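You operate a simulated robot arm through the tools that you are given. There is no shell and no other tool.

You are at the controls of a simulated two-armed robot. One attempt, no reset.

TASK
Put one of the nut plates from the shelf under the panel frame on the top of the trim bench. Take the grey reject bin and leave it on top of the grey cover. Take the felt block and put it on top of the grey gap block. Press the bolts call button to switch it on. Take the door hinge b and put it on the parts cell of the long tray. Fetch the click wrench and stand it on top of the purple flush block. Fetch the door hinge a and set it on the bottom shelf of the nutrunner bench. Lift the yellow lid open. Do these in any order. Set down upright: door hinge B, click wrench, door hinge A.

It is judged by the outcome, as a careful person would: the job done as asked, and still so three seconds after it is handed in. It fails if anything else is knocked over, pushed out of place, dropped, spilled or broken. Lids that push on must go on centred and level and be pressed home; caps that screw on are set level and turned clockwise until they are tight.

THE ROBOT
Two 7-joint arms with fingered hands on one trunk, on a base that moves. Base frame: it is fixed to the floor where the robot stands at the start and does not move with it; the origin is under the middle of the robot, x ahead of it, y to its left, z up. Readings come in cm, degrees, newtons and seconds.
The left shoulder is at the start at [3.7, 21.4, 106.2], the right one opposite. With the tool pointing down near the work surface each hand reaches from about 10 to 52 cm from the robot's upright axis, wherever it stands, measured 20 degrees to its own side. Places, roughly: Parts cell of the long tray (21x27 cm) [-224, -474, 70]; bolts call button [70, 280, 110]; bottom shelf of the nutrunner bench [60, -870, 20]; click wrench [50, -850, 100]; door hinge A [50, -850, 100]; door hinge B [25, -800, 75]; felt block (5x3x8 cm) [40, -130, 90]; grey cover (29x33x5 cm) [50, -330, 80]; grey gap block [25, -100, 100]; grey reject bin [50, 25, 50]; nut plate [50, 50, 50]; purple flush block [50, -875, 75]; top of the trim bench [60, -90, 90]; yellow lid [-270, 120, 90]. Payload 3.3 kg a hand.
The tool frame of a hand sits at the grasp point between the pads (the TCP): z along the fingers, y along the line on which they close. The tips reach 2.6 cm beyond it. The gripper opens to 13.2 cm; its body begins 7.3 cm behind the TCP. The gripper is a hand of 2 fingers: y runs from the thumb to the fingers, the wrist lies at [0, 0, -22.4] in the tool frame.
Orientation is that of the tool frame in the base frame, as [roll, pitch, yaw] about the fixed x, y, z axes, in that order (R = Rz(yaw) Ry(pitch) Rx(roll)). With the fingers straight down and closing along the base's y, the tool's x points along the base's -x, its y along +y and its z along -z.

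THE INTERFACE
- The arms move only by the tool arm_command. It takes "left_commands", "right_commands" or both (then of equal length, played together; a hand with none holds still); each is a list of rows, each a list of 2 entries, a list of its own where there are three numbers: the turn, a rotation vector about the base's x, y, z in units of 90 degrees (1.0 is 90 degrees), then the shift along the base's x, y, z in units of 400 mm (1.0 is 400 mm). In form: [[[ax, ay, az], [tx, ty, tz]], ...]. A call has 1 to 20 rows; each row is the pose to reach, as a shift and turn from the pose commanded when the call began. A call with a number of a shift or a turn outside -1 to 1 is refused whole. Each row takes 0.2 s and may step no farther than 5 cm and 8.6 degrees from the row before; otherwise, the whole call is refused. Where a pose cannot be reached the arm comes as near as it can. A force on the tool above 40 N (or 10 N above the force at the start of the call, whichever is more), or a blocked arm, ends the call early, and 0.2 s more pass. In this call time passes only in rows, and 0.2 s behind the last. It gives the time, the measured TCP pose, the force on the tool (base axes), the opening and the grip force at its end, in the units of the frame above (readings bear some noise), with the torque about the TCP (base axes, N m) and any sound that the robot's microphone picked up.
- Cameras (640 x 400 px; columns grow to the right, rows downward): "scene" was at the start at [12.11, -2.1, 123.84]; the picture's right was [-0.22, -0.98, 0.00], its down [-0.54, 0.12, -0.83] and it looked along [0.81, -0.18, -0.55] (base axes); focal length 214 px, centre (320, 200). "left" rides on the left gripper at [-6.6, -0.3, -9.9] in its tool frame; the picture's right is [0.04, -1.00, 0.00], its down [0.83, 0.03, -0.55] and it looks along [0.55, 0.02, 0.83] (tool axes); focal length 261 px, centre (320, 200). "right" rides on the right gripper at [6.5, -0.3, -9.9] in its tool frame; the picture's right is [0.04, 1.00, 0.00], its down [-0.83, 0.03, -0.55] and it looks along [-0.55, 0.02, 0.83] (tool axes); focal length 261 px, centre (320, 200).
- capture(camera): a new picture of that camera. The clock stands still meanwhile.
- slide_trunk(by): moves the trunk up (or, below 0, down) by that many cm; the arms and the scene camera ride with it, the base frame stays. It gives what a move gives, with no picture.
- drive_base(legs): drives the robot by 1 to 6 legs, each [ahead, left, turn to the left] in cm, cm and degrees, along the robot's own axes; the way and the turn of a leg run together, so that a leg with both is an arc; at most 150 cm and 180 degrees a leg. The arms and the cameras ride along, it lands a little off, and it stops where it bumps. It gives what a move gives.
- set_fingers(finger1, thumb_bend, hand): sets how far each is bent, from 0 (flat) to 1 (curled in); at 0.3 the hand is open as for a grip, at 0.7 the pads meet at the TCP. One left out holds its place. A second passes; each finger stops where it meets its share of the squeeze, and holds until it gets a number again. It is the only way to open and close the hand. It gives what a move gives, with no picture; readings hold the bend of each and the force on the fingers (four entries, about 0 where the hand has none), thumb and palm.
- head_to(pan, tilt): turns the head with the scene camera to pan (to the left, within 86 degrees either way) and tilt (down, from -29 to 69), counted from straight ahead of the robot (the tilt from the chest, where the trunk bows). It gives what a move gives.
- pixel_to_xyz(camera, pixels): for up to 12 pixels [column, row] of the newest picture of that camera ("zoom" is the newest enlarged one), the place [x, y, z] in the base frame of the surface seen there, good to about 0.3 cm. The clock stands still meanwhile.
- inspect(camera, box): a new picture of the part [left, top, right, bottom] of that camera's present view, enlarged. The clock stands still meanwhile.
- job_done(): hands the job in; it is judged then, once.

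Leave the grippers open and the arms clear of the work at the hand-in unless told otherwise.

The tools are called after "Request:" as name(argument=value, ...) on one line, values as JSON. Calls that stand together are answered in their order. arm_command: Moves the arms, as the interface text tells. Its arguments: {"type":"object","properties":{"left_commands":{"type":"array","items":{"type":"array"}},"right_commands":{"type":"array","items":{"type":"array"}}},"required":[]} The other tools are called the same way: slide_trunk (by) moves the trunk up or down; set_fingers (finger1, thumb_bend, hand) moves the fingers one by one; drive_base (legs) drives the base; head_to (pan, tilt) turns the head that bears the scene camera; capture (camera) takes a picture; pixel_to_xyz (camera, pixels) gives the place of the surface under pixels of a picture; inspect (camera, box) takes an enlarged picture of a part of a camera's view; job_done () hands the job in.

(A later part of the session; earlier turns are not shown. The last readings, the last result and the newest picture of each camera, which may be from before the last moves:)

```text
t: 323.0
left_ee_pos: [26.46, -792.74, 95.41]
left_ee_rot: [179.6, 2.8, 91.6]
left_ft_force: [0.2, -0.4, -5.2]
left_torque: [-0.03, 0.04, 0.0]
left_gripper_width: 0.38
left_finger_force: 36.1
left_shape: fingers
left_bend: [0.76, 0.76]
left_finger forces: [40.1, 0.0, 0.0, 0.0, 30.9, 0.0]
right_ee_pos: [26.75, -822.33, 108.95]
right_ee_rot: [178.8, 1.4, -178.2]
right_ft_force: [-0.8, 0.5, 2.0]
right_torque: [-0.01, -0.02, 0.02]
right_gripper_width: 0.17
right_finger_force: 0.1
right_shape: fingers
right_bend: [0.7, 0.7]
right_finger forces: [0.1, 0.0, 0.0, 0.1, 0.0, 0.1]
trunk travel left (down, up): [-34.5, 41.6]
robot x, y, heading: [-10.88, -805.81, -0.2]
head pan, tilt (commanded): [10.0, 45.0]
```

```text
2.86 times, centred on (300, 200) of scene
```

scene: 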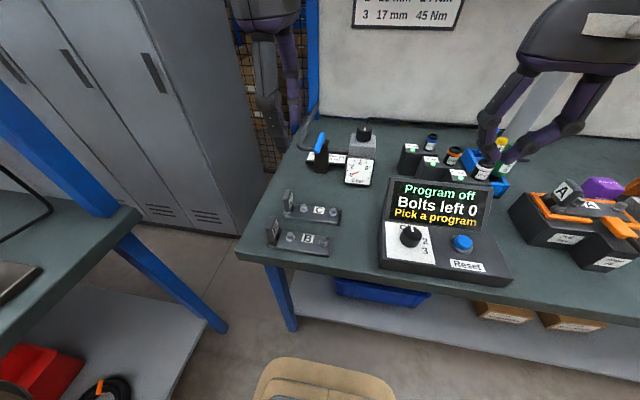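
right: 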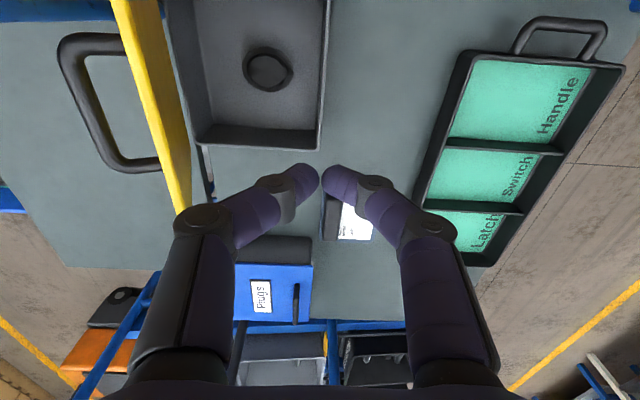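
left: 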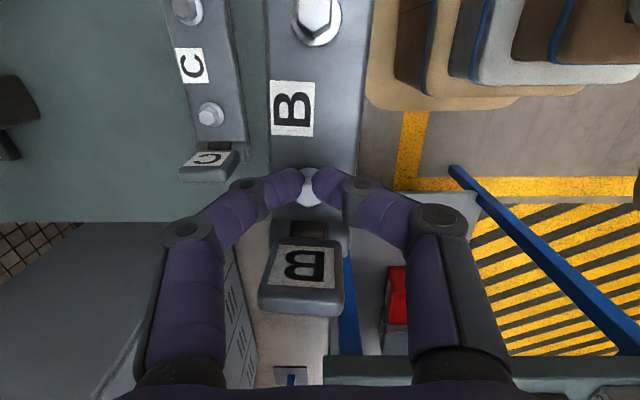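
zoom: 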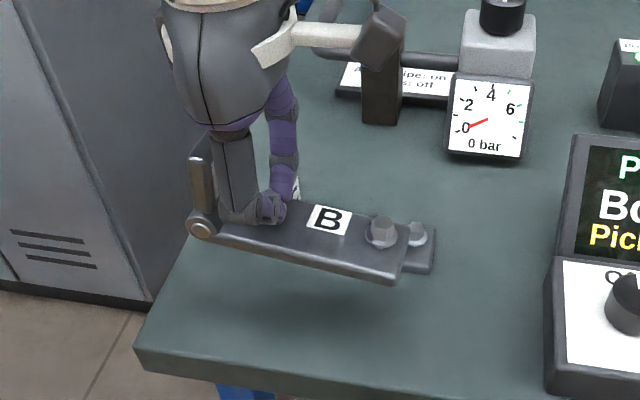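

The hinge is held steadily with only about 6° of droop. I will raise it, back off, and deliver it to the long tray near (-224,-474) now, so that both hands are free later.

Request:
arm_command(left_commands=[[[0, 0, 0], [0, 0, 0.1]], [[0, 0, 0], [-0.02, 0, 0.2]], [[0, 0, 0], [-0.05, 0, 0.28]]])

Request:
drive_base(legs=[[-65, 0, 0]])

Request:
capture(camera="scene")

```text
t: 323.8
left_ee_pos: [24.19, -792.8, 106.78]
left_ee_rot: [179.7, 2.9, 91.7]
left_ft_force: [0.6, -0.7, -4.4]
left_torque: [-0.01, 0.05, 0.0]
left_gripper_width: 0.35
left_finger_force: 35.4
left_shape: fingers
left_bend: [0.76, 0.76]
left_finger forces: [39.5, 0.1, 0.1, 0.0, 31.2, 0.1]
right_ee_pos: [26.57, -822.28, 108.94]
right_ee_rot: [178.9, 1.4, -178.1]
right_ft_force: [-0.2, 0.5, 0.6]
right_torque: [0.0, -0.02, 0.02]
right_gripper_width: 0.17
right_finger_force: 0.0
right_shape: fingers
right_bend: [0.7, 0.7]
right_finger forces: [0.1, 0.1, 0.1, 0.0, 0.0, 0.0]
trunk travel left (down, up): [-34.5, 41.6]
robot x, y, heading: [-11.26, -805.56, 0.4]
head pan, tilt (commanded): [10.0, 45.0]
```

```text
t: 327.4
left_ee_pos: [-40.32, -792.82, 106.67]
left_ee_rot: [179.6, 2.8, 91.7]
left_ft_force: [0.4, -0.8, -4.7]
left_torque: [-0.02, 0.0, -0.04]
left_gripper_width: 0.36
left_finger_force: 35.1
left_shape: fingers
left_bend: [0.76, 0.76]
left_finger forces: [38.7, 0.0, 0.1, 0.0, 31.1, 0.0]
right_ee_pos: [-37.93, -822.39, 108.89]
right_ee_rot: [178.8, 1.4, -178.1]
right_ft_force: [-0.6, -0.9, 0.5]
right_torque: [-0.01, -0.03, 0.01]
right_gripper_width: 0.17
right_finger_force: 0.1
right_shape: fingers
right_bend: [0.7, 0.7]
right_finger forces: [0.0, 0.1, 0.1, 0.0, 0.1, 0.0]
trunk travel left (down, up): [-34.5, 41.6]
robot x, y, heading: [-75.81, -805.66, 0.3]
head pan, tilt (commanded): [10.0, 45.0]
```

```text
taken
```

scene: 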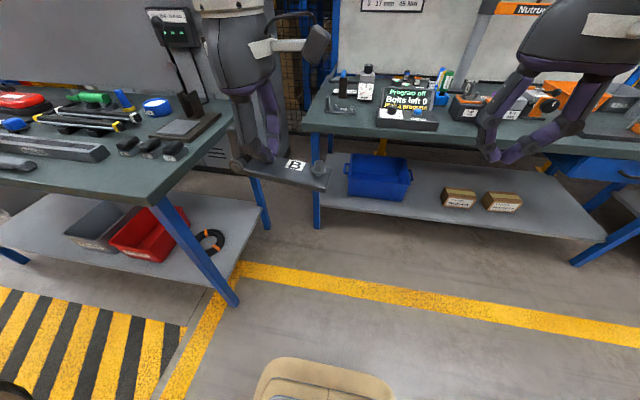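

Hinge B is steady. I will strafe left along the aisle to y about -474, then turn round to face -x.

Request:
drive_base(legs=[[0, 150, 0], [0, 150, 0], [0, 30, 0], [0, 0, 178]])

Request:
head_to(pan=0, tilt=25)

Request:
capture(camera="scene")

```text
t: 350.6
left_ee_pos: [-110.11, -485.09, 106.83]
left_ee_rot: [179.6, 2.8, -95.0]
left_ft_force: [0.2, -0.2, -4.2]
left_torque: [0.0, -0.03, 0.01]
left_gripper_width: 0.33
left_finger_force: 36.1
left_shape: fingers
left_bend: [0.76, 0.76]
left_finger forces: [40.8, 0.0, 0.0, 0.0, 31.0, 0.0]
right_ee_pos: [-109.07, -455.62, 108.88]
right_ee_rot: [178.8, 1.4, -4.8]
right_ft_force: [-0.6, 0.7, 0.5]
right_torque: [-0.02, -0.01, 0.01]
right_gripper_width: 0.18
right_finger_force: 0.0
right_shape: fingers
right_bend: [0.7, 0.7]
right_finger forces: [0.0, 0.0, 0.0, 0.1, 0.0, 0.0]
trunk travel left (down, up): [-34.5, 41.6]
robot x, y, heading: [-73.01, -476.38, 173.6]
head pan, tilt (commanded): [10.0, 45.0]
```

```text
t: 351.4
left_ee_pos: [-110.11, -485.13, 106.76]
left_ee_rot: [179.6, 2.8, -95.0]
left_ft_force: [-0.7, 0.7, -4.7]
left_torque: [-0.01, -0.05, 0.0]
left_gripper_width: 0.35
left_finger_force: 35.8
left_shape: fingers
left_bend: [0.76, 0.76]
left_finger forces: [40.8, 0.0, 0.0, 0.0, 31.0, 0.0]
right_ee_pos: [-108.99, -455.48, 108.91]
right_ee_rot: [178.8, 1.3, -4.8]
right_ft_force: [-0.7, -0.4, -0.4]
right_torque: [0.0, 0.03, -0.01]
right_gripper_width: 0.17
right_finger_force: 0.1
right_shape: fingers
right_bend: [0.7, 0.7]
right_finger forces: [0.1, 0.0, 0.1, 0.1, 0.0, 0.0]
trunk travel left (down, up): [-34.5, 41.6]
robot x, y, heading: [-73.64, -476.19, 173.7]
head pan, tilt (commanded): [0.0, 25.0]
```

```text
taken
```

scene: 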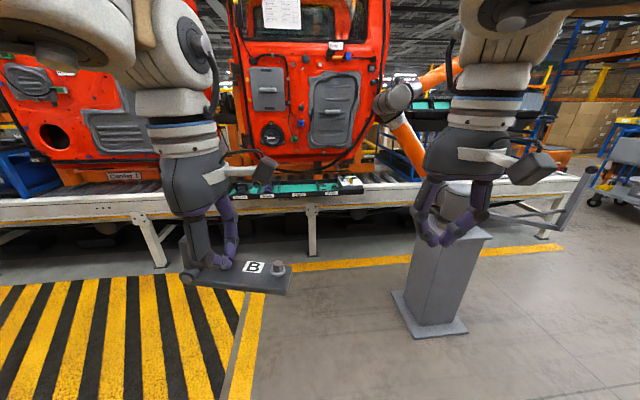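

I see the line ahead with a long labelled tray at about (290,188). The pedestal is on my right. I will zoom in on the tray.

Request:
inspect(camera="scene", box=[200, 150, 380, 240])

Request:
pixel_to_xyz(camera="scene", pixels=[[245, 190], [270, 188], [300, 187], [330, 187], [355, 185], [240, 200], [310, 205], [360, 192], [425, 245], [310, 230], [250, 178], [350, 178]])

```text
3.56 times, centred on (290, 195) of scene
```

zoom: 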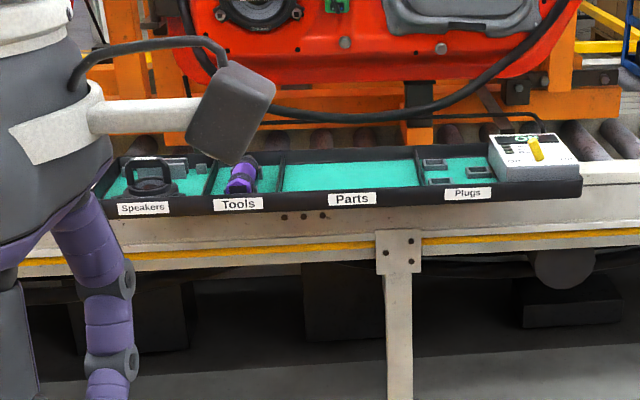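

```text
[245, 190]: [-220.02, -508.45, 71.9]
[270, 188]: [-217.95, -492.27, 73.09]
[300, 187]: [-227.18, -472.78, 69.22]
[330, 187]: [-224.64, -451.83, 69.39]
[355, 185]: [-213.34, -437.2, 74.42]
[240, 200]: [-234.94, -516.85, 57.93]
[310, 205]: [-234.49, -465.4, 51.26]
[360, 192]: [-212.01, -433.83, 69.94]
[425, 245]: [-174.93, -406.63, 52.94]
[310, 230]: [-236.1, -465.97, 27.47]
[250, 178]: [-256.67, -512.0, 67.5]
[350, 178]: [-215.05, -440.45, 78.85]
```

The "Parts" cell is empty, floor z 69.3, about x -213 to -235 and y -487 to -460. An orange robot arm stands on the pedestal to the right; I will measure how close it reaches.

Request:
pixel_to_xyz(camera="scene", pixels=[[405, 140], [440, 75], [390, 105], [410, 90], [415, 155], [440, 185], [520, 215], [400, 125], [550, 230]])

Request:
inspect(camera="scene", box=[340, 40, 620, 340])

```text
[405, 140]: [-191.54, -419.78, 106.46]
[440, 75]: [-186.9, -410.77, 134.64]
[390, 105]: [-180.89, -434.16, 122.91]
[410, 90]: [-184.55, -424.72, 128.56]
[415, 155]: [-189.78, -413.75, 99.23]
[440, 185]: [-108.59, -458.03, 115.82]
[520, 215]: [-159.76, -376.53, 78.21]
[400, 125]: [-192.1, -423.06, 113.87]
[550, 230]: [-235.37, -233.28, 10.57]
```

```text
1.33 times, centred on (480, 190) of scene
```

zoom: 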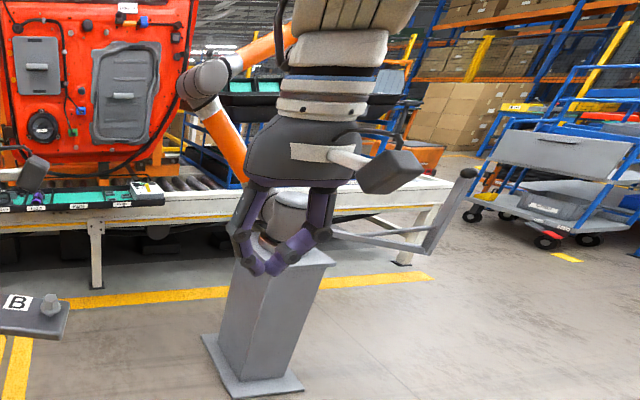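

The cobot's elbow reaches to (-181,-434,123), so I should stand farther toward -y and face the tray at an angle (heading about 140°). I will check how far the car body reaches out.

Request:
pixel_to_xyz(camera="scene", pixels=[[300, 60], [245, 90], [100, 110], [130, 130], [60, 90], [300, 130], [340, 110], [30, 170], [100, 175], [130, 215], [380, 170], [20, 210]])

```text
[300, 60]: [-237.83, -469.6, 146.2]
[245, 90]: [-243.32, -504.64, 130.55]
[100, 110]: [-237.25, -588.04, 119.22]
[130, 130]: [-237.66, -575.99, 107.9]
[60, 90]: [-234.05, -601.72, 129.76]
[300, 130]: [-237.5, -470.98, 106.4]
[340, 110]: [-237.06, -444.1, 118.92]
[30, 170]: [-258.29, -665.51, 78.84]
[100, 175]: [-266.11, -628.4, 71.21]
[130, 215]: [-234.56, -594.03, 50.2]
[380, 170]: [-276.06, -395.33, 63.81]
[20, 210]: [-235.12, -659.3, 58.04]
```

The car's side is at x about -237. I will check the hanging cable and the tray's exact cell walls with a closer zoom.

Request:
inspect(camera="scene", box=[250, 150, 370, 215])

Request:
pixel_to_xyz(camera="zoom", pixels=[[130, 205], [130, 235], [375, 230], [150, 170], [370, 165], [120, 160], [375, 155], [200, 185], [330, 185], [300, 120], [400, 100], [250, 260]])

```text
5.33 times, centred on (310, 182) of scene
```

zoom: 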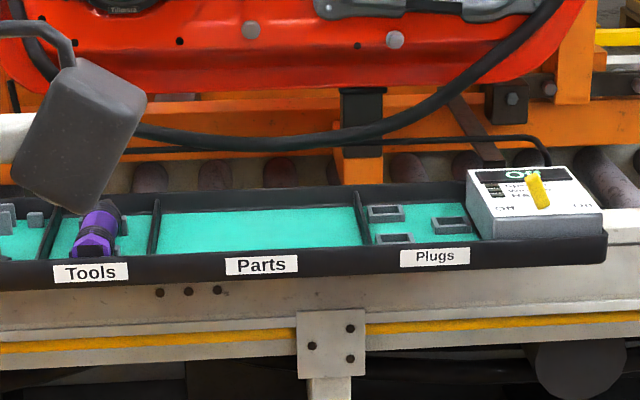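

```text
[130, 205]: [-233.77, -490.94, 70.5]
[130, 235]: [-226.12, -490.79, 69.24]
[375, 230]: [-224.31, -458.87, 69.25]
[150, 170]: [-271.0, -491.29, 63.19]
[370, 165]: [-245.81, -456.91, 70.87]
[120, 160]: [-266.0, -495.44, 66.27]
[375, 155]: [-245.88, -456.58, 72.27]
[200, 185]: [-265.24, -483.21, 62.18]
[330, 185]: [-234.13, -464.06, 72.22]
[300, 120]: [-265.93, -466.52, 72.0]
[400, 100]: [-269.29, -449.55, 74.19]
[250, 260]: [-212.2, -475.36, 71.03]
```

The Parts cell floor is at z 69.25, front wall at x -212, back wall at x -234. I will turn to heading 140° and approach in two stages.

Request:
drive_base(legs=[[0, 0, -33.7], [0, 92, 0], [45, 0, 0]])

Request:
head_to(pan=0, tilt=40)

Request:
capture(camera="scene")

```text
t: 360.1
left_ee_pos: [-201.78, -500.73, 106.66]
left_ee_rot: [179.8, 2.8, -129.9]
left_ft_force: [-0.8, 0.6, -4.9]
left_torque: [0.02, -0.01, -0.02]
left_gripper_width: 0.33
left_finger_force: 36.2
left_shape: fingers
left_bend: [0.76, 0.76]
left_finger forces: [40.9, 0.0, 0.0, 0.0, 31.0, 0.0]
right_ee_pos: [-184.08, -476.99, 108.89]
right_ee_rot: [178.8, 1.4, -39.6]
right_ft_force: [0.9, 0.6, -0.7]
right_torque: [-0.02, 0.04, 0.02]
right_gripper_width: 0.15
right_finger_force: 0.0
right_shape: fingers
right_bend: [0.7, 0.7]
right_finger forces: [0.0, 0.0, 0.1, 0.0, 0.0, 0.0]
trunk travel left (down, up): [-34.5, 41.6]
robot x, y, heading: [-166.76, -514.66, 138.6]
head pan, tilt (commanded): [0.0, 25.0]
```

```text
t: 360.9
left_ee_pos: [-201.81, -500.69, 106.76]
left_ee_rot: [179.7, 2.8, -130.0]
left_ft_force: [-1.2, 0.7, -4.4]
left_torque: [-0.01, 0.03, 0.02]
left_gripper_width: 0.35
left_finger_force: 36.2
left_shape: fingers
left_bend: [0.76, 0.76]
left_finger forces: [41.0, 0.0, 0.0, 0.0, 31.0, 0.1]
right_ee_pos: [-184.03, -476.97, 108.94]
right_ee_rot: [178.8, 1.4, -39.7]
right_ft_force: [0.2, 0.1, -0.2]
right_torque: [0.0, 0.01, 0.01]
right_gripper_width: 0.17
right_finger_force: 0.1
right_shape: fingers
right_bend: [0.7, 0.7]
right_finger forces: [0.0, 0.0, 0.0, 0.0, 0.0, 0.0]
trunk travel left (down, up): [-34.5, 41.6]
robot x, y, heading: [-166.8, -514.6, 138.6]
head pan, tilt (commanded): [0.0, 40.0]
```

```text
taken
```

scene: 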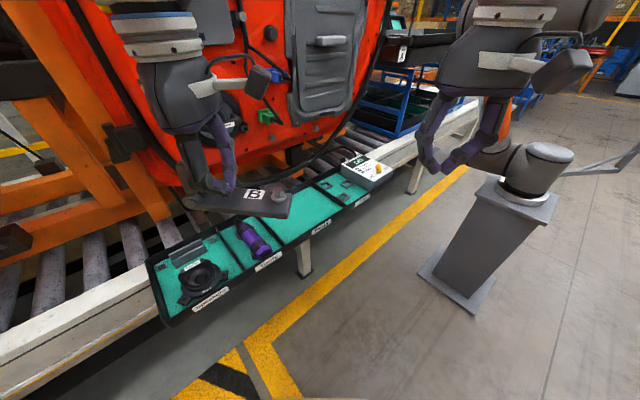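

The tray lies ahead below the hinge. I will check where my right elbow is relative to the cobot before the last approach.

Request:
head_to(pan=-40, tilt=25)

Request:
capture(camera="scene")

Request:
pixel_to_xyz(camera="scene", pixels=[[300, 60], [400, 50], [350, 40], [450, 100], [260, 150], [300, 160], [250, 120], [330, 200], [230, 100], [350, 150]])

```text
t: 361.9
left_ee_pos: [-201.76, -500.72, 106.8]
left_ee_rot: [179.6, 2.9, -129.9]
left_ft_force: [-0.3, -0.5, -5.3]
left_torque: [0.0, -0.01, -0.02]
left_gripper_width: 0.35
left_finger_force: 35.8
left_shape: fingers
left_bend: [0.76, 0.76]
left_finger forces: [40.9, 0.0, 0.0, 0.1, 30.9, 0.0]
right_ee_pos: [-184.11, -477.03, 108.95]
right_ee_rot: [178.8, 1.4, -39.8]
right_ft_force: [-0.1, 0.2, -0.4]
right_torque: [0.02, 0.03, 0.02]
right_gripper_width: 0.18
right_finger_force: 0.0
right_shape: fingers
right_bend: [0.7, 0.7]
right_finger forces: [0.0, 0.1, 0.1, 0.0, 0.0, 0.0]
trunk travel left (down, up): [-34.5, 41.6]
robot x, y, heading: [-166.44, -514.07, 138.7]
head pan, tilt (commanded): [-40.0, 25.0]
```

```text
taken
```

scene: 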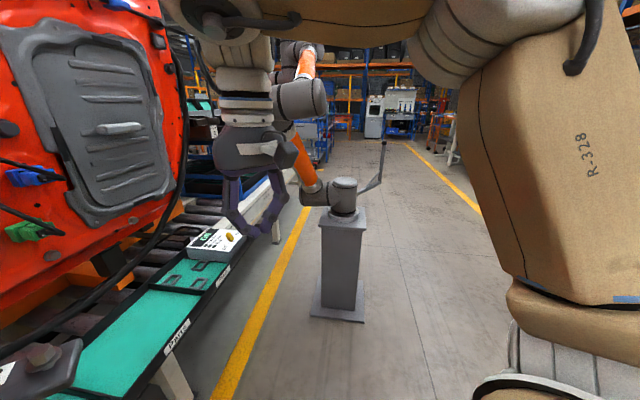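

```text
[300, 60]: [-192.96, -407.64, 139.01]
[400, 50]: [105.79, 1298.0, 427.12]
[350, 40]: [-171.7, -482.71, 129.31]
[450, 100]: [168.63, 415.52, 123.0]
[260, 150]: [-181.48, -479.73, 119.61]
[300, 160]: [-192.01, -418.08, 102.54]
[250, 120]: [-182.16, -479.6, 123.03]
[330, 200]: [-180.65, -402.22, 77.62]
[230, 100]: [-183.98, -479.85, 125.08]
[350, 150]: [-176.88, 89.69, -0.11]
```

The cobot will be about 10 cm from my right hand after the approach. I will pull the right hand back a bit first, then drive in.

Request:
arm_command(right_commands=[[[0, 0, 0], [0.05, -0.04, 0.02]], [[0, 0, 0], [0.1, -0.09, 0.03]]])

Request:
drive_base(legs=[[28, -4, 1]])

Request:
head_to(pan=5, tilt=50)

Request:
capture(camera="scene")

Request:
capture(camera="left")

```text
t: 362.5
left_ee_pos: [-201.77, -500.64, 106.66]
left_ee_rot: [179.6, 2.9, -129.9]
left_ft_force: [0.0, 0.0, -4.6]
left_torque: [-0.01, -0.05, 0.0]
left_gripper_width: 0.33
left_finger_force: 35.9
left_shape: fingers
left_bend: [0.76, 0.76]
left_finger forces: [40.7, 0.1, 0.0, 0.0, 31.1, 0.0]
right_ee_pos: [-179.98, -480.38, 110.28]
right_ee_rot: [178.8, 1.4, -39.8]
right_ft_force: [-0.5, 0.2, 1.3]
right_torque: [0.04, -0.01, 0.0]
right_gripper_width: 0.16
right_finger_force: 0.0
right_shape: fingers
right_bend: [0.7, 0.7]
right_finger forces: [0.0, 0.0, 0.0, 0.0, 0.1, 0.0]
trunk travel left (down, up): [-34.5, 41.6]
robot x, y, heading: [-167.06, -514.6, 138.7]
head pan, tilt (commanded): [-40.0, 25.0]
```

```text
t: 364.5
left_ee_pos: [-220.33, -480.06, 106.66]
left_ee_rot: [179.7, 2.8, -129.0]
left_ft_force: [-0.6, 0.0, -5.8]
left_torque: [-0.03, -0.01, 0.02]
left_gripper_width: 0.34
left_finger_force: 35.5
left_shape: fingers
left_bend: [0.76, 0.76]
left_finger forces: [40.9, 0.0, 0.0, 0.0, 30.9, 0.0]
right_ee_pos: [-198.66, -459.44, 110.23]
right_ee_rot: [178.7, 1.4, -38.7]
right_ft_force: [-0.1, 0.0, -0.4]
right_torque: [-0.03, 0.01, -0.04]
right_gripper_width: 0.17
right_finger_force: 0.2
right_shape: fingers
right_bend: [0.7, 0.7]
right_finger forces: [0.0, 0.0, 0.1, 0.0, 0.0, 0.0]
trunk travel left (down, up): [-34.5, 41.6]
robot x, y, heading: [-184.83, -493.19, 139.2]
head pan, tilt (commanded): [-40.0, 25.0]
```

```text
t: 365.6
left_ee_pos: [-220.23, -480.24, 106.65]
left_ee_rot: [179.5, 2.8, -129.1]
left_ft_force: [0.0, 0.7, -4.6]
left_torque: [-0.01, -0.01, 0.0]
left_gripper_width: 0.32
left_finger_force: 36.1
left_shape: fingers
left_bend: [0.76, 0.76]
left_finger forces: [40.7, 0.0, 0.0, 0.0, 30.9, 0.0]
right_ee_pos: [-198.72, -459.61, 110.15]
right_ee_rot: [178.8, 1.4, -38.9]
right_ft_force: [0.8, -0.2, 0.1]
right_torque: [0.02, 0.02, -0.02]
right_gripper_width: 0.12
right_finger_force: 0.1
right_shape: fingers
right_bend: [0.7, 0.7]
right_finger forces: [0.1, 0.1, 0.0, 0.1, 0.0, 0.0]
trunk travel left (down, up): [-34.5, 41.6]
robot x, y, heading: [-184.89, -493.49, 139.5]
head pan, tilt (commanded): [5.0, 50.0]
```

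```text
taken
```

scene: 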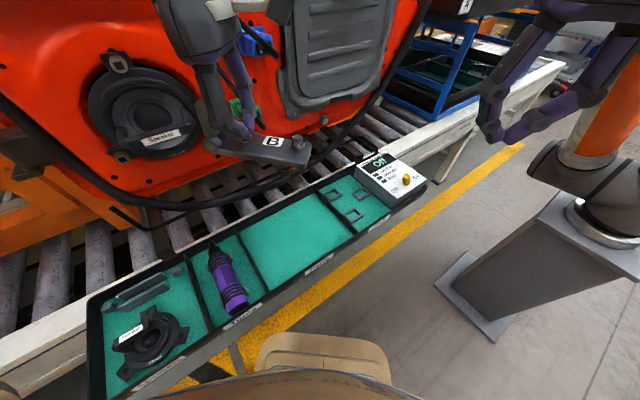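

```text
taken
```

left: 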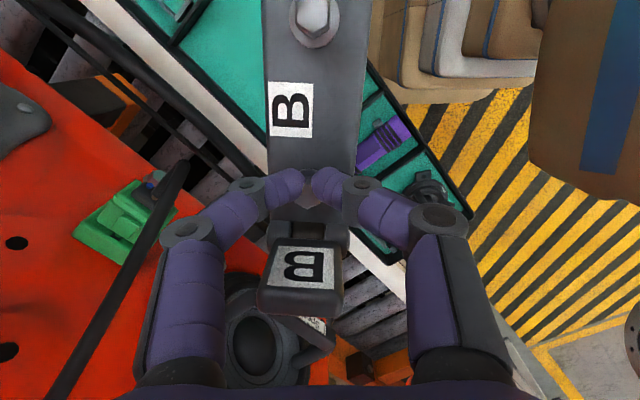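

The hinge is above the tray. I will measure the Parts cell's corners from here.

Request:
pixel_to_xyz(camera="scene", pixels=[[300, 240], [250, 238], [312, 198], [348, 232], [272, 285], [240, 232], [318, 190], [358, 238], [266, 295], [200, 100], [235, 130]])

Request:
pixel_to_xyz(camera="left", pixels=[[130, 230], [170, 200], [245, 330], [60, 250], [300, 340], [100, 100], [345, 120], [290, 60]])

```text
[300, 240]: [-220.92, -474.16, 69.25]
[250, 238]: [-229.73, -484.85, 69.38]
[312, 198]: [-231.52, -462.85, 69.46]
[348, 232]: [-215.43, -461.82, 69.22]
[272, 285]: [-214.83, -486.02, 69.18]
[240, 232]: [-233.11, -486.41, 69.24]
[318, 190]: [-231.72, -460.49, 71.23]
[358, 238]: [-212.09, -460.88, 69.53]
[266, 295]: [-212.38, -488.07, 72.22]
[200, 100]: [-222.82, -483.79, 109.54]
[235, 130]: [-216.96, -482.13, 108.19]
```

```text
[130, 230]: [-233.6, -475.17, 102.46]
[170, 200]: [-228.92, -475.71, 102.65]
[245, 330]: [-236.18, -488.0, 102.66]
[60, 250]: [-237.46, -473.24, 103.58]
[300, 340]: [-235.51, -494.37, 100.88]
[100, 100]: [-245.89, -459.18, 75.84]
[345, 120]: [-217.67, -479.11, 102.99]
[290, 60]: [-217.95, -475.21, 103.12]
```

The cell floor spans x -233 to -213, y -487 to -461.5. A cable on the car hangs near (-229,-476,102.6), close to where my wrist would pass. I will check that cable more closely.

Request:
pixel_to_xyz(camera="left", pixels=[[184, 167], [176, 185], [160, 220], [140, 250], [110, 310], [75, 370], [150, 190], [160, 180]])

Request:
inspect(camera="scene", box=[160, 0, 400, 200])

```text
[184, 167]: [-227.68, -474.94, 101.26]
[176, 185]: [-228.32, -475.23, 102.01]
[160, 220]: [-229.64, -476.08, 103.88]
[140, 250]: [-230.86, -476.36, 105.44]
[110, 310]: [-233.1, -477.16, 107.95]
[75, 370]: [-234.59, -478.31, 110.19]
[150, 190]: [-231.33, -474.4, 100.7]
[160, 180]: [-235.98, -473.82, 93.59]
```

```text
2.00 times, centred on (280, 100) of scene
```

zoom: 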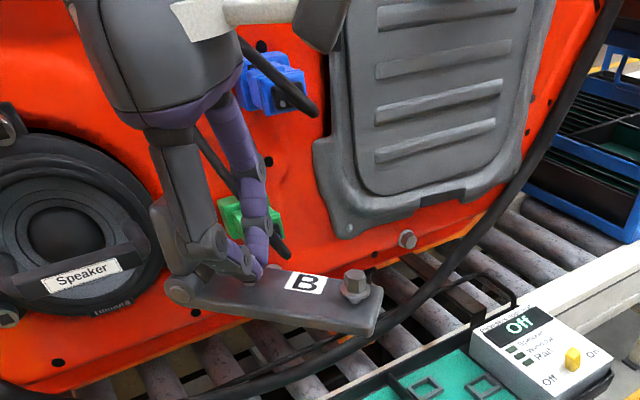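

The pigtail tip is at about (-227.5,-475,101). I will place the hinge along y near the cell's -y half, at grip point (-218.8,-480.5), which keeps the wrist over 10 cm from it. First I turn the hand +40° at height.

Request:
arm_command(left_commands=[[[0, 0, 0.075], [0.01, 0, 0]], [[0, 0, 0.15], [0.02, 0, 0]], [[0, 0, 0.225], [0.03, 0, 0]], [[0, 0, 0.3], [0.035, 0, 0]], [[0, 0, 0.37], [0.035, 0, 0]], [[0, 0, 0.44], [0.035, -0.006, 0]]])

Request:
capture(camera="left")

Request:
capture(camera="scene")

```text
t: 367.0
left_ee_pos: [-218.88, -480.3, 106.73]
left_ee_rot: [179.5, 2.7, -89.4]
left_ft_force: [0.2, -0.1, -5.4]
left_torque: [0.06, -0.07, 0.02]
left_gripper_width: 0.35
left_finger_force: 36.2
left_shape: fingers
left_bend: [0.76, 0.76]
left_finger forces: [40.5, 0.1, 0.0, 0.1, 32.0, 0.0]
right_ee_pos: [-198.73, -459.54, 110.27]
right_ee_rot: [178.7, 1.4, -38.7]
right_ft_force: [0.0, -0.8, 0.3]
right_torque: [0.03, 0.02, 0.03]
right_gripper_width: 0.19
right_finger_force: 0.1
right_shape: fingers
right_bend: [0.7, 0.7]
right_finger forces: [0.0, 0.0, 0.0, 0.0, 0.1, 0.1]
trunk travel left (down, up): [-34.5, 41.6]
robot x, y, heading: [-184.95, -493.67, 139.3]
head pan, tilt (commanded): [5.0, 50.0]
```

```text
taken
```

left: 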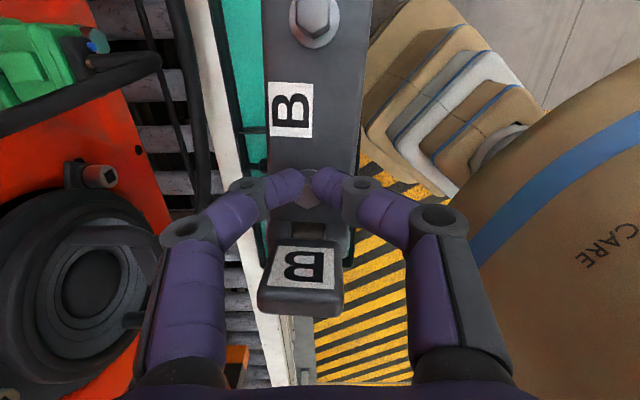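

```text
taken
```

scene: 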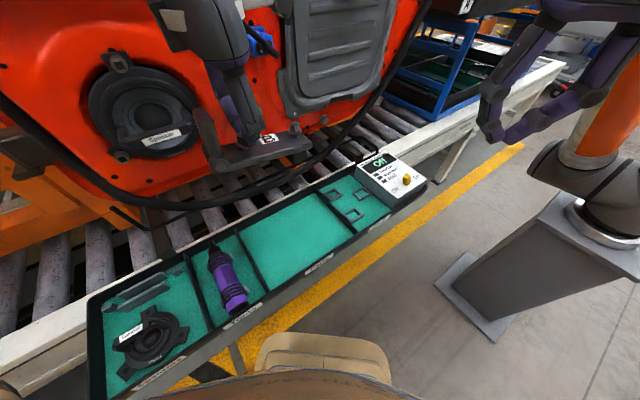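

I will check the black hose near the tray's back in this view.

Request:
pixel_to_xyz(camera="left", pixels=[[190, 100], [200, 170], [180, 50], [215, 60], [240, 100], [250, 150], [120, 85], [225, 30]])

Request:
pixel_to_xyz(camera="scene", pixels=[[250, 190], [340, 150], [300, 178], [200, 205], [130, 215], [380, 95], [268, 138], [295, 143]])

```text
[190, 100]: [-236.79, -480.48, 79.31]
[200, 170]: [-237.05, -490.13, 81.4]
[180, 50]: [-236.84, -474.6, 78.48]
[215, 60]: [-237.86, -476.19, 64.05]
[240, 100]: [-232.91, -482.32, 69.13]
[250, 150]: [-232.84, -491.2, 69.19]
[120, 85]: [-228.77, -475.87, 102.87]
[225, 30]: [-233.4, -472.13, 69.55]
```

```text
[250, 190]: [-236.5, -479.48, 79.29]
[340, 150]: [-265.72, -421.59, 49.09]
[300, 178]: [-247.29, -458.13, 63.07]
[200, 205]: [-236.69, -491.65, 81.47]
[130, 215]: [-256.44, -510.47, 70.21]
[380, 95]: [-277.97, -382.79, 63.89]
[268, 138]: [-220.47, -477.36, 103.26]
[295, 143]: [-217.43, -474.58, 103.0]
```

The hose is at x -237, well clear. I will measure the hinge's present droop in the hand so I can level it.

Request:
pixel_to_xyz(camera="left", pixels=[[340, 155], [335, 120], [350, 60], [285, 60], [280, 150], [330, 30], [275, 20], [300, 265], [320, 300]])

```text
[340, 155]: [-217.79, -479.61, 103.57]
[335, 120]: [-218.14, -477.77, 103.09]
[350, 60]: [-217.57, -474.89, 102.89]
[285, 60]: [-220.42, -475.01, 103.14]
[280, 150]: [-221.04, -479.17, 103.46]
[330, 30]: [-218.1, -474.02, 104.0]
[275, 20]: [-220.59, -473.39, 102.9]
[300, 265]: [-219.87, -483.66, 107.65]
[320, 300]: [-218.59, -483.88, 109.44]
```

The far end droops about 6.5°. I will level it while lowering to about 2 cm above the cell floor.

Request:
arm_command(left_commands=[[[0.035, 0, 0], [0, 0, -0.1]], [[0.07, 0, 0], [0, 0, -0.2]], [[0.07, 0, 0], [0, 0, -0.31]], [[0.07, 0, 0], [0, 0, -0.42]], [[0.07, 0, 0], [0, 0, -0.53]], [[0.07, 0, 0], [0, 0, -0.64]], [[0.07, 0, 0], [0, 0, -0.72]], [[0.07, 0, 0], [0, 0, -0.77]]])

Request:
capture(camera="scene")

Request:
capture(camera="left")

```text
t: 368.8
left_ee_pos: [-218.65, -480.51, 75.83]
left_ee_rot: [179.7, 9.1, -89.4]
left_ft_force: [-0.1, -0.6, -5.1]
left_torque: [-0.1, -0.1, 0.03]
left_gripper_width: 0.23
left_finger_force: 32.5
left_shape: fingers
left_bend: [0.76, 0.76]
left_finger forces: [36.6, 0.1, 0.0, 0.0, 27.6, 0.0]
right_ee_pos: [-198.8, -459.57, 110.29]
right_ee_rot: [178.9, 1.3, -38.8]
right_ft_force: [0.0, -0.2, 0.3]
right_torque: [0.0, -0.02, 0.0]
right_gripper_width: 0.16
right_finger_force: 0.1
right_shape: fingers
right_bend: [0.7, 0.7]
right_finger forces: [0.0, 0.1, 0.0, 0.0, 0.0, 0.1]
trunk travel left (down, up): [-34.5, 41.6]
robot x, y, heading: [-184.96, -492.95, 139.7]
head pan, tilt (commanded): [5.0, 50.0]
```

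```text
taken
```

scene: 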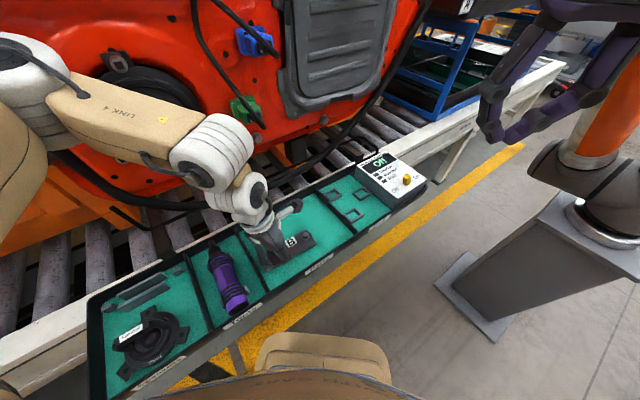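

```text
taken
```

left: 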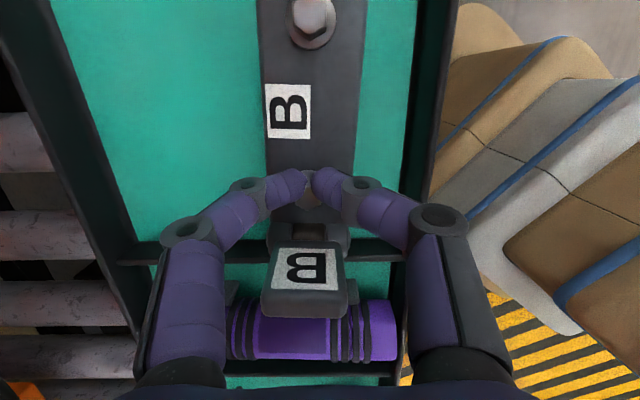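

The hinge is over the cell; its leaf end is near the divider at row 250. I will measure the gap.

Request:
pixel_to_xyz(camera="left", pixels=[[150, 250], [240, 250], [380, 250], [310, 235], [275, 235], [345, 240], [300, 290], [355, 150], [265, 100], [360, 100], [310, 20], [430, 100]])

```text
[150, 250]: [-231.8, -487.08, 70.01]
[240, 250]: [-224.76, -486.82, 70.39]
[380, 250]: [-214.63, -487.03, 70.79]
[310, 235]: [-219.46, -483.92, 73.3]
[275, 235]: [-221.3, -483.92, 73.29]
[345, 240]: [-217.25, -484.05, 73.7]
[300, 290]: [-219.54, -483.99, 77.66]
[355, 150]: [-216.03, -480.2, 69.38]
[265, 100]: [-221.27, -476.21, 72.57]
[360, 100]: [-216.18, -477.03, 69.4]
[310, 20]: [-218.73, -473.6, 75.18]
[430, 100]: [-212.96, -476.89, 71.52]
```

The leaf has 1.8 cm to the divider. I will shift 1.5 cm toward +y and lower the last 2 cm in small steps.

Request:
arm_command(left_commands=[[[0, 0, 0], [0, 0.0375, 0]], [[0, 0, 0], [0, 0.0375, -0.025]], [[0, 0, 0], [0, 0.0375, -0.042]], [[0, 0, 0], [0, 0.0375, -0.048]]])

Request:
capture(camera="left")

Request:
inspect(camera="scene", box=[200, 160, 360, 300])

```text
t: 369.8
left_ee_pos: [-218.69, -479.07, 74.15]
left_ee_rot: [179.5, 9.5, -89.4]
left_ft_force: [0.6, 1.0, -5.9]
left_torque: [0.01, -0.06, -0.01]
left_gripper_width: 0.22
left_finger_force: 30.4
left_shape: fingers
left_bend: [0.77, 0.76]
left_finger forces: [32.7, 0.0, 0.0, 0.0, 27.9, 0.1]
right_ee_pos: [-198.44, -459.66, 110.47]
right_ee_rot: [178.8, 1.6, -38.8]
right_ft_force: [0.3, 0.3, 0.1]
right_torque: [-0.01, -0.01, 0.03]
right_gripper_width: 0.17
right_finger_force: 0.0
right_shape: fingers
right_bend: [0.7, 0.7]
right_finger forces: [0.0, 0.0, 0.0, 0.0, 0.0, 0.0]
trunk travel left (down, up): [-34.5, 41.6]
robot x, y, heading: [-185.28, -493.46, 139.2]
head pan, tilt (commanded): [5.0, 50.0]
```

```text
taken
```

left: 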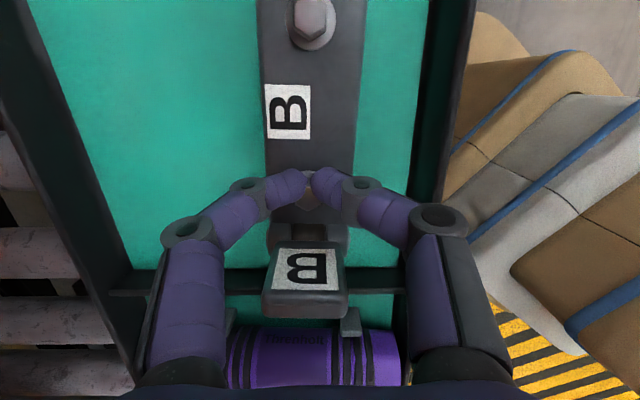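

```text
2.86 times, centred on (280, 230) of scene
```

zoom: 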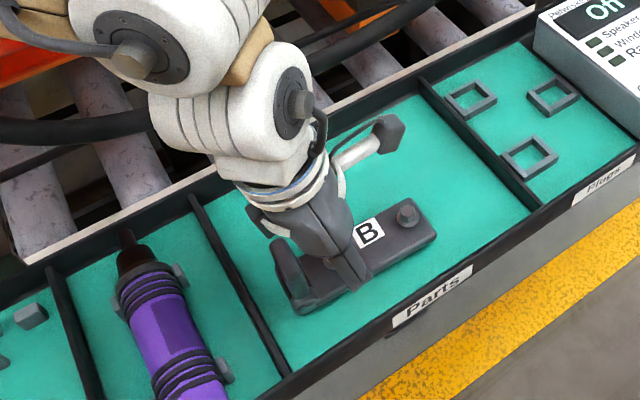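

It is almost down, with the full weight still on the hand. I will lower in 0.25 cm steps until the weight transfers.

Request:
arm_command(left_commands=[[[0, 0, 0], [0, 0, -0.006]], [[0, 0, 0], [0, 0, -0.012]]])

Request:
arm_command(left_commands=[[[0, 0, 0], [0, 0, -0.006]]])

```text
t: 370.4
left_ee_pos: [-218.95, -478.71, 74.48]
left_ee_rot: [178.7, 9.9, -89.4]
left_ft_force: [-0.2, 0.0, -4.8]
left_torque: [0.0, -0.04, -0.01]
left_gripper_width: 0.23
left_finger_force: 30.4
left_shape: fingers
left_bend: [0.77, 0.76]
left_finger forces: [33.0, 0.0, 0.0, 0.0, 28.0, 0.0]
right_ee_pos: [-198.42, -459.72, 110.61]
right_ee_rot: [178.7, 1.7, -38.8]
right_ft_force: [-0.3, 0.7, 0.2]
right_torque: [0.0, -0.01, -0.01]
right_gripper_width: 0.16
right_finger_force: 0.0
right_shape: fingers
right_bend: [0.7, 0.7]
right_finger forces: [0.1, 0.1, 0.1, 0.0, 0.0, 0.0]
trunk travel left (down, up): [-34.5, 41.6]
robot x, y, heading: [-185.16, -493.52, 139.3]
head pan, tilt (commanded): [5.0, 50.0]
```

```text
t: 370.8
left_ee_pos: [-219.11, -478.32, 74.42]
left_ee_rot: [178.3, 10.3, -89.5]
left_ft_force: [0.1, -0.7, -5.6]
left_torque: [-0.03, -0.04, 0.02]
left_gripper_width: 0.21
left_finger_force: 30.9
left_shape: fingers
left_bend: [0.77, 0.76]
left_finger forces: [32.8, 0.0, 0.0, 0.0, 27.9, 0.1]
right_ee_pos: [-198.22, -459.72, 110.66]
right_ee_rot: [178.7, 1.7, -38.8]
right_ft_force: [0.0, -1.4, -0.5]
right_torque: [0.01, 0.05, -0.03]
right_gripper_width: 0.14
right_finger_force: 0.0
right_shape: fingers
right_bend: [0.7, 0.7]
right_finger forces: [0.1, 0.0, 0.1, 0.0, 0.1, 0.0]
trunk travel left (down, up): [-34.5, 41.6]
robot x, y, heading: [-185.08, -493.24, 139.3]
head pan, tilt (commanded): [5.0, 50.0]
```

The hand stopped descending and drifted, so part of the left arm must be touching something, perhaps the forearm against the car. I will look at the elbow area.

Request:
head_to(pan=40, tilt=35)

Request:
capture(camera="scene")

```text
t: 371.8
left_ee_pos: [-218.25, -479.46, 73.33]
left_ee_rot: [179.2, 9.5, -89.7]
left_ft_force: [0.1, -3.5, 18.9]
left_torque: [-0.02, 0.05, 0.03]
left_gripper_width: 0.19
left_finger_force: 48.6
left_shape: fingers
left_bend: [0.78, 0.78]
left_finger forces: [49.1, 0.1, 0.1, 0.0, 47.8, 0.1]
right_ee_pos: [-198.21, -460.5, 110.49]
right_ee_rot: [179.0, 2.0, -38.7]
right_ft_force: [-1.0, -0.3, -0.4]
right_torque: [0.04, -0.08, 0.01]
right_gripper_width: 0.16
right_finger_force: 0.0
right_shape: fingers
right_bend: [0.7, 0.7]
right_finger forces: [0.0, 0.1, 0.0, 0.0, 0.0, 0.0]
trunk travel left (down, up): [-34.5, 41.6]
robot x, y, heading: [-184.97, -493.45, 139.7]
head pan, tilt (commanded): [40.0, 35.0]
```

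```text
taken
```

scene: 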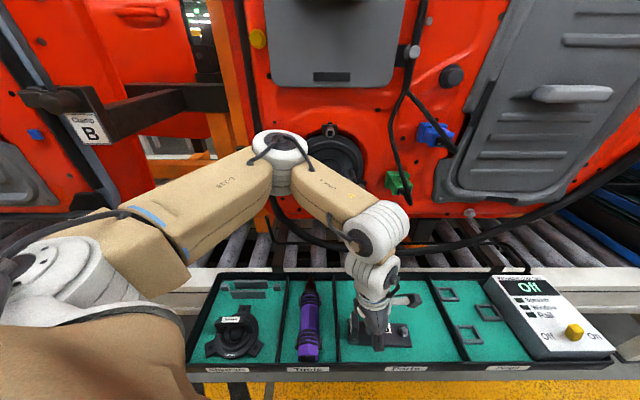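

The hand has settled now: z 73.3 with 19 N upward, so the hinge rests on the cell floor. The elbow is right beside the car. I will ease up a little and then open the fingers.

Request:
arm_command(left_commands=[[[0, 0, 0], [0, 0, 0.006]], [[0, 0, 0], [0, 0, 0.012]]])

Request:
capture(camera="left")

```text
t: 372.4
left_ee_pos: [-218.18, -479.63, 73.77]
left_ee_rot: [179.4, 9.2, -89.5]
left_ft_force: [-0.5, 0.5, -4.2]
left_torque: [0.01, -0.02, 0.05]
left_gripper_width: 0.16
left_finger_force: 42.2
left_shape: fingers
left_bend: [0.78, 0.77]
left_finger forces: [42.8, 0.0, 0.0, 0.0, 41.8, 0.1]
right_ee_pos: [-197.98, -460.32, 110.48]
right_ee_rot: [178.9, 2.0, -38.8]
right_ft_force: [-0.7, 0.2, -0.2]
right_torque: [0.02, -0.01, -0.02]
right_gripper_width: 0.15
right_finger_force: 0.1
right_shape: fingers
right_bend: [0.7, 0.7]
right_finger forces: [0.0, 0.1, 0.0, 0.0, 0.0, 0.1]
trunk travel left (down, up): [-34.5, 41.6]
robot x, y, heading: [-184.99, -493.52, 139.4]
head pan, tilt (commanded): [40.0, 35.0]
```

```text
taken
```

left: 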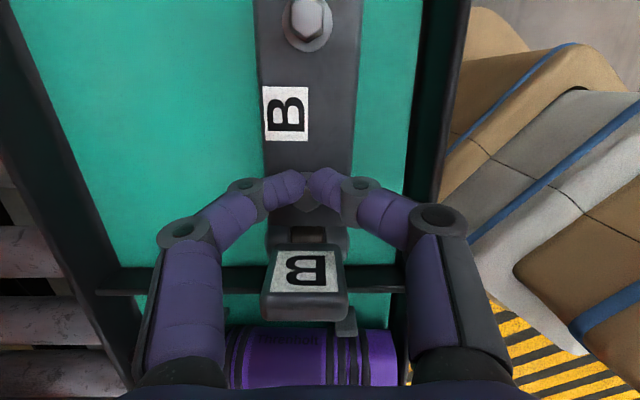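

The weight is on the hand again, so I eased slightly too far. I will go down 0.3 cm and then release.

Request:
arm_command(left_commands=[[[0, 0, 0], [0, 0, -0.005]], [[0, 0, 0], [0, 0, -0.009]]])

Request:
set_fingers(hand="left", finger1=0.6, thumb_bend=0.6)

Request:
capture(camera="left")

```text
t: 373.0
left_ee_pos: [-218.43, -479.33, 74.03]
left_ee_rot: [179.2, 9.8, -89.4]
left_ft_force: [-0.5, 0.3, -4.6]
left_torque: [0.02, -0.06, 0.02]
left_gripper_width: 0.18
left_finger_force: 42.5
left_shape: fingers
left_bend: [0.78, 0.77]
left_finger forces: [42.6, 0.1, 0.0, 0.0, 41.7, 0.1]
right_ee_pos: [-197.97, -460.27, 110.75]
right_ee_rot: [178.9, 2.1, -38.8]
right_ft_force: [0.1, -0.3, 0.1]
right_torque: [0.0, 0.02, 0.0]
right_gripper_width: 0.17
right_finger_force: 0.0
right_shape: fingers
right_bend: [0.7, 0.7]
right_finger forces: [0.1, 0.0, 0.0, 0.0, 0.0, 0.0]
trunk travel left (down, up): [-34.5, 41.6]
robot x, y, heading: [-185.19, -493.44, 139.5]
head pan, tilt (commanded): [40.0, 35.0]
```

```text
t: 374.0
left_ee_pos: [-218.39, -479.25, 73.85]
left_ee_rot: [179.0, 9.7, -89.5]
left_ft_force: [1.1, -0.2, -0.8]
left_torque: [-0.01, -0.02, 0.01]
left_gripper_width: 3.25
left_finger_force: 0.0
left_shape: fingers
left_bend: [0.6, 0.6]
left_finger forces: [0.0, 0.0, 0.1, 0.0, 0.0, 0.0]
right_ee_pos: [-198.0, -460.27, 110.7]
right_ee_rot: [178.8, 2.1, -38.8]
right_ft_force: [-0.2, -0.7, -0.4]
right_torque: [-0.02, 0.04, 0.02]
right_gripper_width: 0.16
right_finger_force: 0.0
right_shape: fingers
right_bend: [0.7, 0.7]
right_finger forces: [0.0, 0.0, 0.1, 0.0, 0.0, 0.0]
trunk travel left (down, up): [-34.5, 41.6]
robot x, y, heading: [-184.91, -493.99, 139.3]
head pan, tilt (commanded): [40.0, 35.0]
```

```text
taken
```

left: 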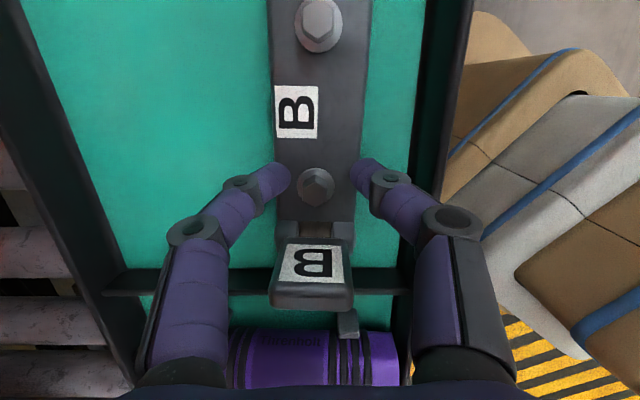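

Hinge B sits upright in the Parts cell, released. I will raise the hand straight up.

Request:
arm_command(left_commands=[[[0, 0, 0], [0, 0, 0.05]], [[0, 0, 0], [0, 0, 0.13]], [[0, 0, 0], [0, 0, 0.23]], [[0, 0, 0], [0, 0, 0.33]], [[0, 0, 0], [0, 0, 0.43]], [[0, 0, 0], [0, 0, 0.54]], [[0, 0, 0], [0, 0, 0.65]], [[0, 0, 0], [0, 0, 0.76]]])

Request:
head_to(pan=10, tilt=50)

Request:
capture(camera="scene")

```text
t: 375.8
left_ee_pos: [-218.76, -478.64, 103.67]
left_ee_rot: [179.7, 9.1, -89.3]
left_ft_force: [0.5, 0.2, -0.7]
left_torque: [0.0, 0.0, 0.04]
left_gripper_width: 3.27
left_finger_force: 0.1
left_shape: fingers
left_bend: [0.6, 0.6]
left_finger forces: [0.0, 0.1, 0.0, 0.0, 0.0, 0.0]
right_ee_pos: [-198.8, -459.48, 110.28]
right_ee_rot: [178.8, 1.5, -38.8]
right_ft_force: [0.2, 0.3, -0.1]
right_torque: [0.02, 0.01, -0.02]
right_gripper_width: 0.14
right_finger_force: 0.1
right_shape: fingers
right_bend: [0.7, 0.7]
right_finger forces: [0.1, 0.1, 0.0, 0.0, 0.0, 0.0]
trunk travel left (down, up): [-34.5, 41.6]
robot x, y, heading: [-185.03, -493.6, 139.3]
head pan, tilt (commanded): [40.0, 35.0]
```

```text
t: 376.8
left_ee_pos: [-218.75, -478.55, 103.65]
left_ee_rot: [179.6, 9.1, -89.3]
left_ft_force: [-0.5, -0.2, -0.5]
left_torque: [-0.01, 0.01, -0.02]
left_gripper_width: 3.25
left_finger_force: 0.1
left_shape: fingers
left_bend: [0.6, 0.6]
left_finger forces: [0.0, 0.1, 0.0, 0.0, 0.1, 0.0]
right_ee_pos: [-198.79, -459.48, 110.28]
right_ee_rot: [178.8, 1.4, -38.7]
right_ft_force: [-0.3, -0.5, 0.3]
right_torque: [-0.01, -0.02, 0.01]
right_gripper_width: 0.18
right_finger_force: 0.1
right_shape: fingers
right_bend: [0.7, 0.7]
right_finger forces: [0.0, 0.0, 0.0, 0.0, 0.0, 0.1]
trunk travel left (down, up): [-34.5, 41.6]
robot x, y, heading: [-184.87, -493.33, 139.4]
head pan, tilt (commanded): [10.0, 50.0]
```

```text
taken
```

scene: 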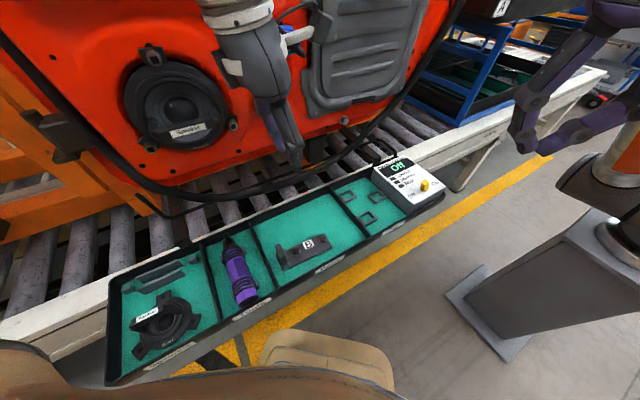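

Hinge B is in the cell, upright. I will zoom in to confirm, then back away.

Request:
inspect(camera="scene", box=[240, 190, 380, 290])

Request:
drive_base(legs=[[-45, 0, 0]])

Request:
arm_command(left_commands=[[[-0.05, 0, 0], [0, 0, 0]], [[-0.1, 0, 0], [0, 0, 0.02]]])

Request:
arm_command(left_commands=[[[0, 0, 0.09], [0, 0, 0.01]], [[0, 0, 0.18], [0, 0, 0.02]], [[0, 0, 0.27], [0, 0, 0.03]], [[0, 0, 0.36], [0, 0, 0.04]], [[0, 0, 0.45], [0, 0, 0.05]], [[0, 0, 0.54], [0, 0, 0.06]]])

```text
4.00 times, centred on (310, 240) of scene
```

zoom: 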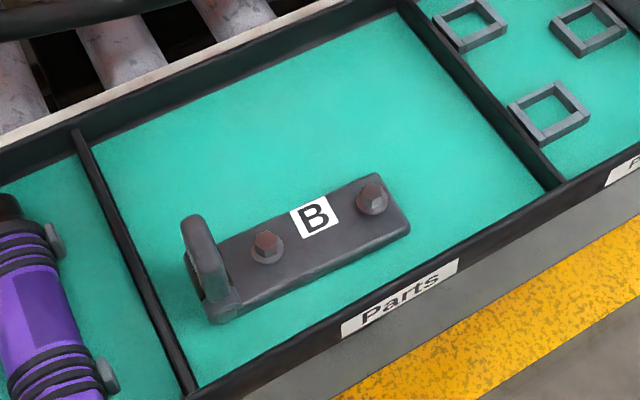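

```text
t: 379.5
left_ee_pos: [-185.04, -507.66, 103.64]
left_ee_rot: [179.7, 9.1, -89.1]
left_ft_force: [0.1, -0.5, 0.7]
left_torque: [0.02, 0.04, 0.01]
left_gripper_width: 3.27
left_finger_force: 0.1
left_shape: fingers
left_bend: [0.6, 0.6]
left_finger forces: [0.0, 0.0, 0.0, 0.0, 0.0, 0.0]
right_ee_pos: [-164.95, -488.52, 110.27]
right_ee_rot: [178.8, 1.5, -38.6]
right_ft_force: [0.6, -0.6, -0.2]
right_torque: [0.01, 0.04, 0.04]
right_gripper_width: 0.16
right_finger_force: 0.1
right_shape: fingers
right_bend: [0.7, 0.7]
right_finger forces: [0.0, 0.1, 0.0, 0.1, 0.0, 0.0]
trunk travel left (down, up): [-34.5, 41.6]
robot x, y, heading: [-151.41, -522.13, 139.5]
head pan, tilt (commanded): [10.0, 50.0]
```

```text
t: 380.1
left_ee_pos: [-184.98, -507.57, 104.54]
left_ee_rot: [179.6, 0.1, -89.0]
left_ft_force: [0.4, -0.1, -0.2]
left_torque: [0.01, -0.02, -0.05]
left_gripper_width: 3.25
left_finger_force: 0.1
left_shape: fingers
left_bend: [0.6, 0.6]
left_finger forces: [0.1, 0.0, 0.0, 0.0, 0.0, 0.0]
right_ee_pos: [-165.05, -488.48, 110.29]
right_ee_rot: [178.8, 1.4, -38.7]
right_ft_force: [0.2, 0.8, -0.2]
right_torque: [0.01, -0.02, -0.05]
right_gripper_width: 0.14
right_finger_force: 0.0
right_shape: fingers
right_bend: [0.7, 0.7]
right_finger forces: [0.0, 0.0, 0.0, 0.0, 0.0, 0.0]
trunk travel left (down, up): [-34.5, 41.6]
robot x, y, heading: [-151.39, -522.11, 139.5]
head pan, tilt (commanded): [10.0, 50.0]
```

```text
t: 381.5
left_ee_pos: [-185.05, -507.51, 107.08]
left_ee_rot: [179.5, 0.1, -40.5]
left_ft_force: [-0.4, -0.2, 0.1]
left_torque: [-0.01, -0.02, -0.02]
left_gripper_width: 3.26
left_finger_force: 0.0
left_shape: fingers
left_bend: [0.6, 0.6]
left_finger forces: [0.0, 0.0, 0.0, 0.0, 0.1, 0.0]
right_ee_pos: [-165.02, -488.39, 110.27]
right_ee_rot: [178.8, 1.5, -38.7]
right_ft_force: [0.7, -0.4, -0.9]
right_torque: [0.02, 0.01, -0.01]
right_gripper_width: 0.18
right_finger_force: 0.1
right_shape: fingers
right_bend: [0.7, 0.7]
right_finger forces: [0.1, 0.0, 0.0, 0.0, 0.0, 0.0]
trunk travel left (down, up): [-34.5, 41.6]
robot x, y, heading: [-151.12, -522.02, 139.7]
head pan, tilt (commanded): [10.0, 50.0]
```

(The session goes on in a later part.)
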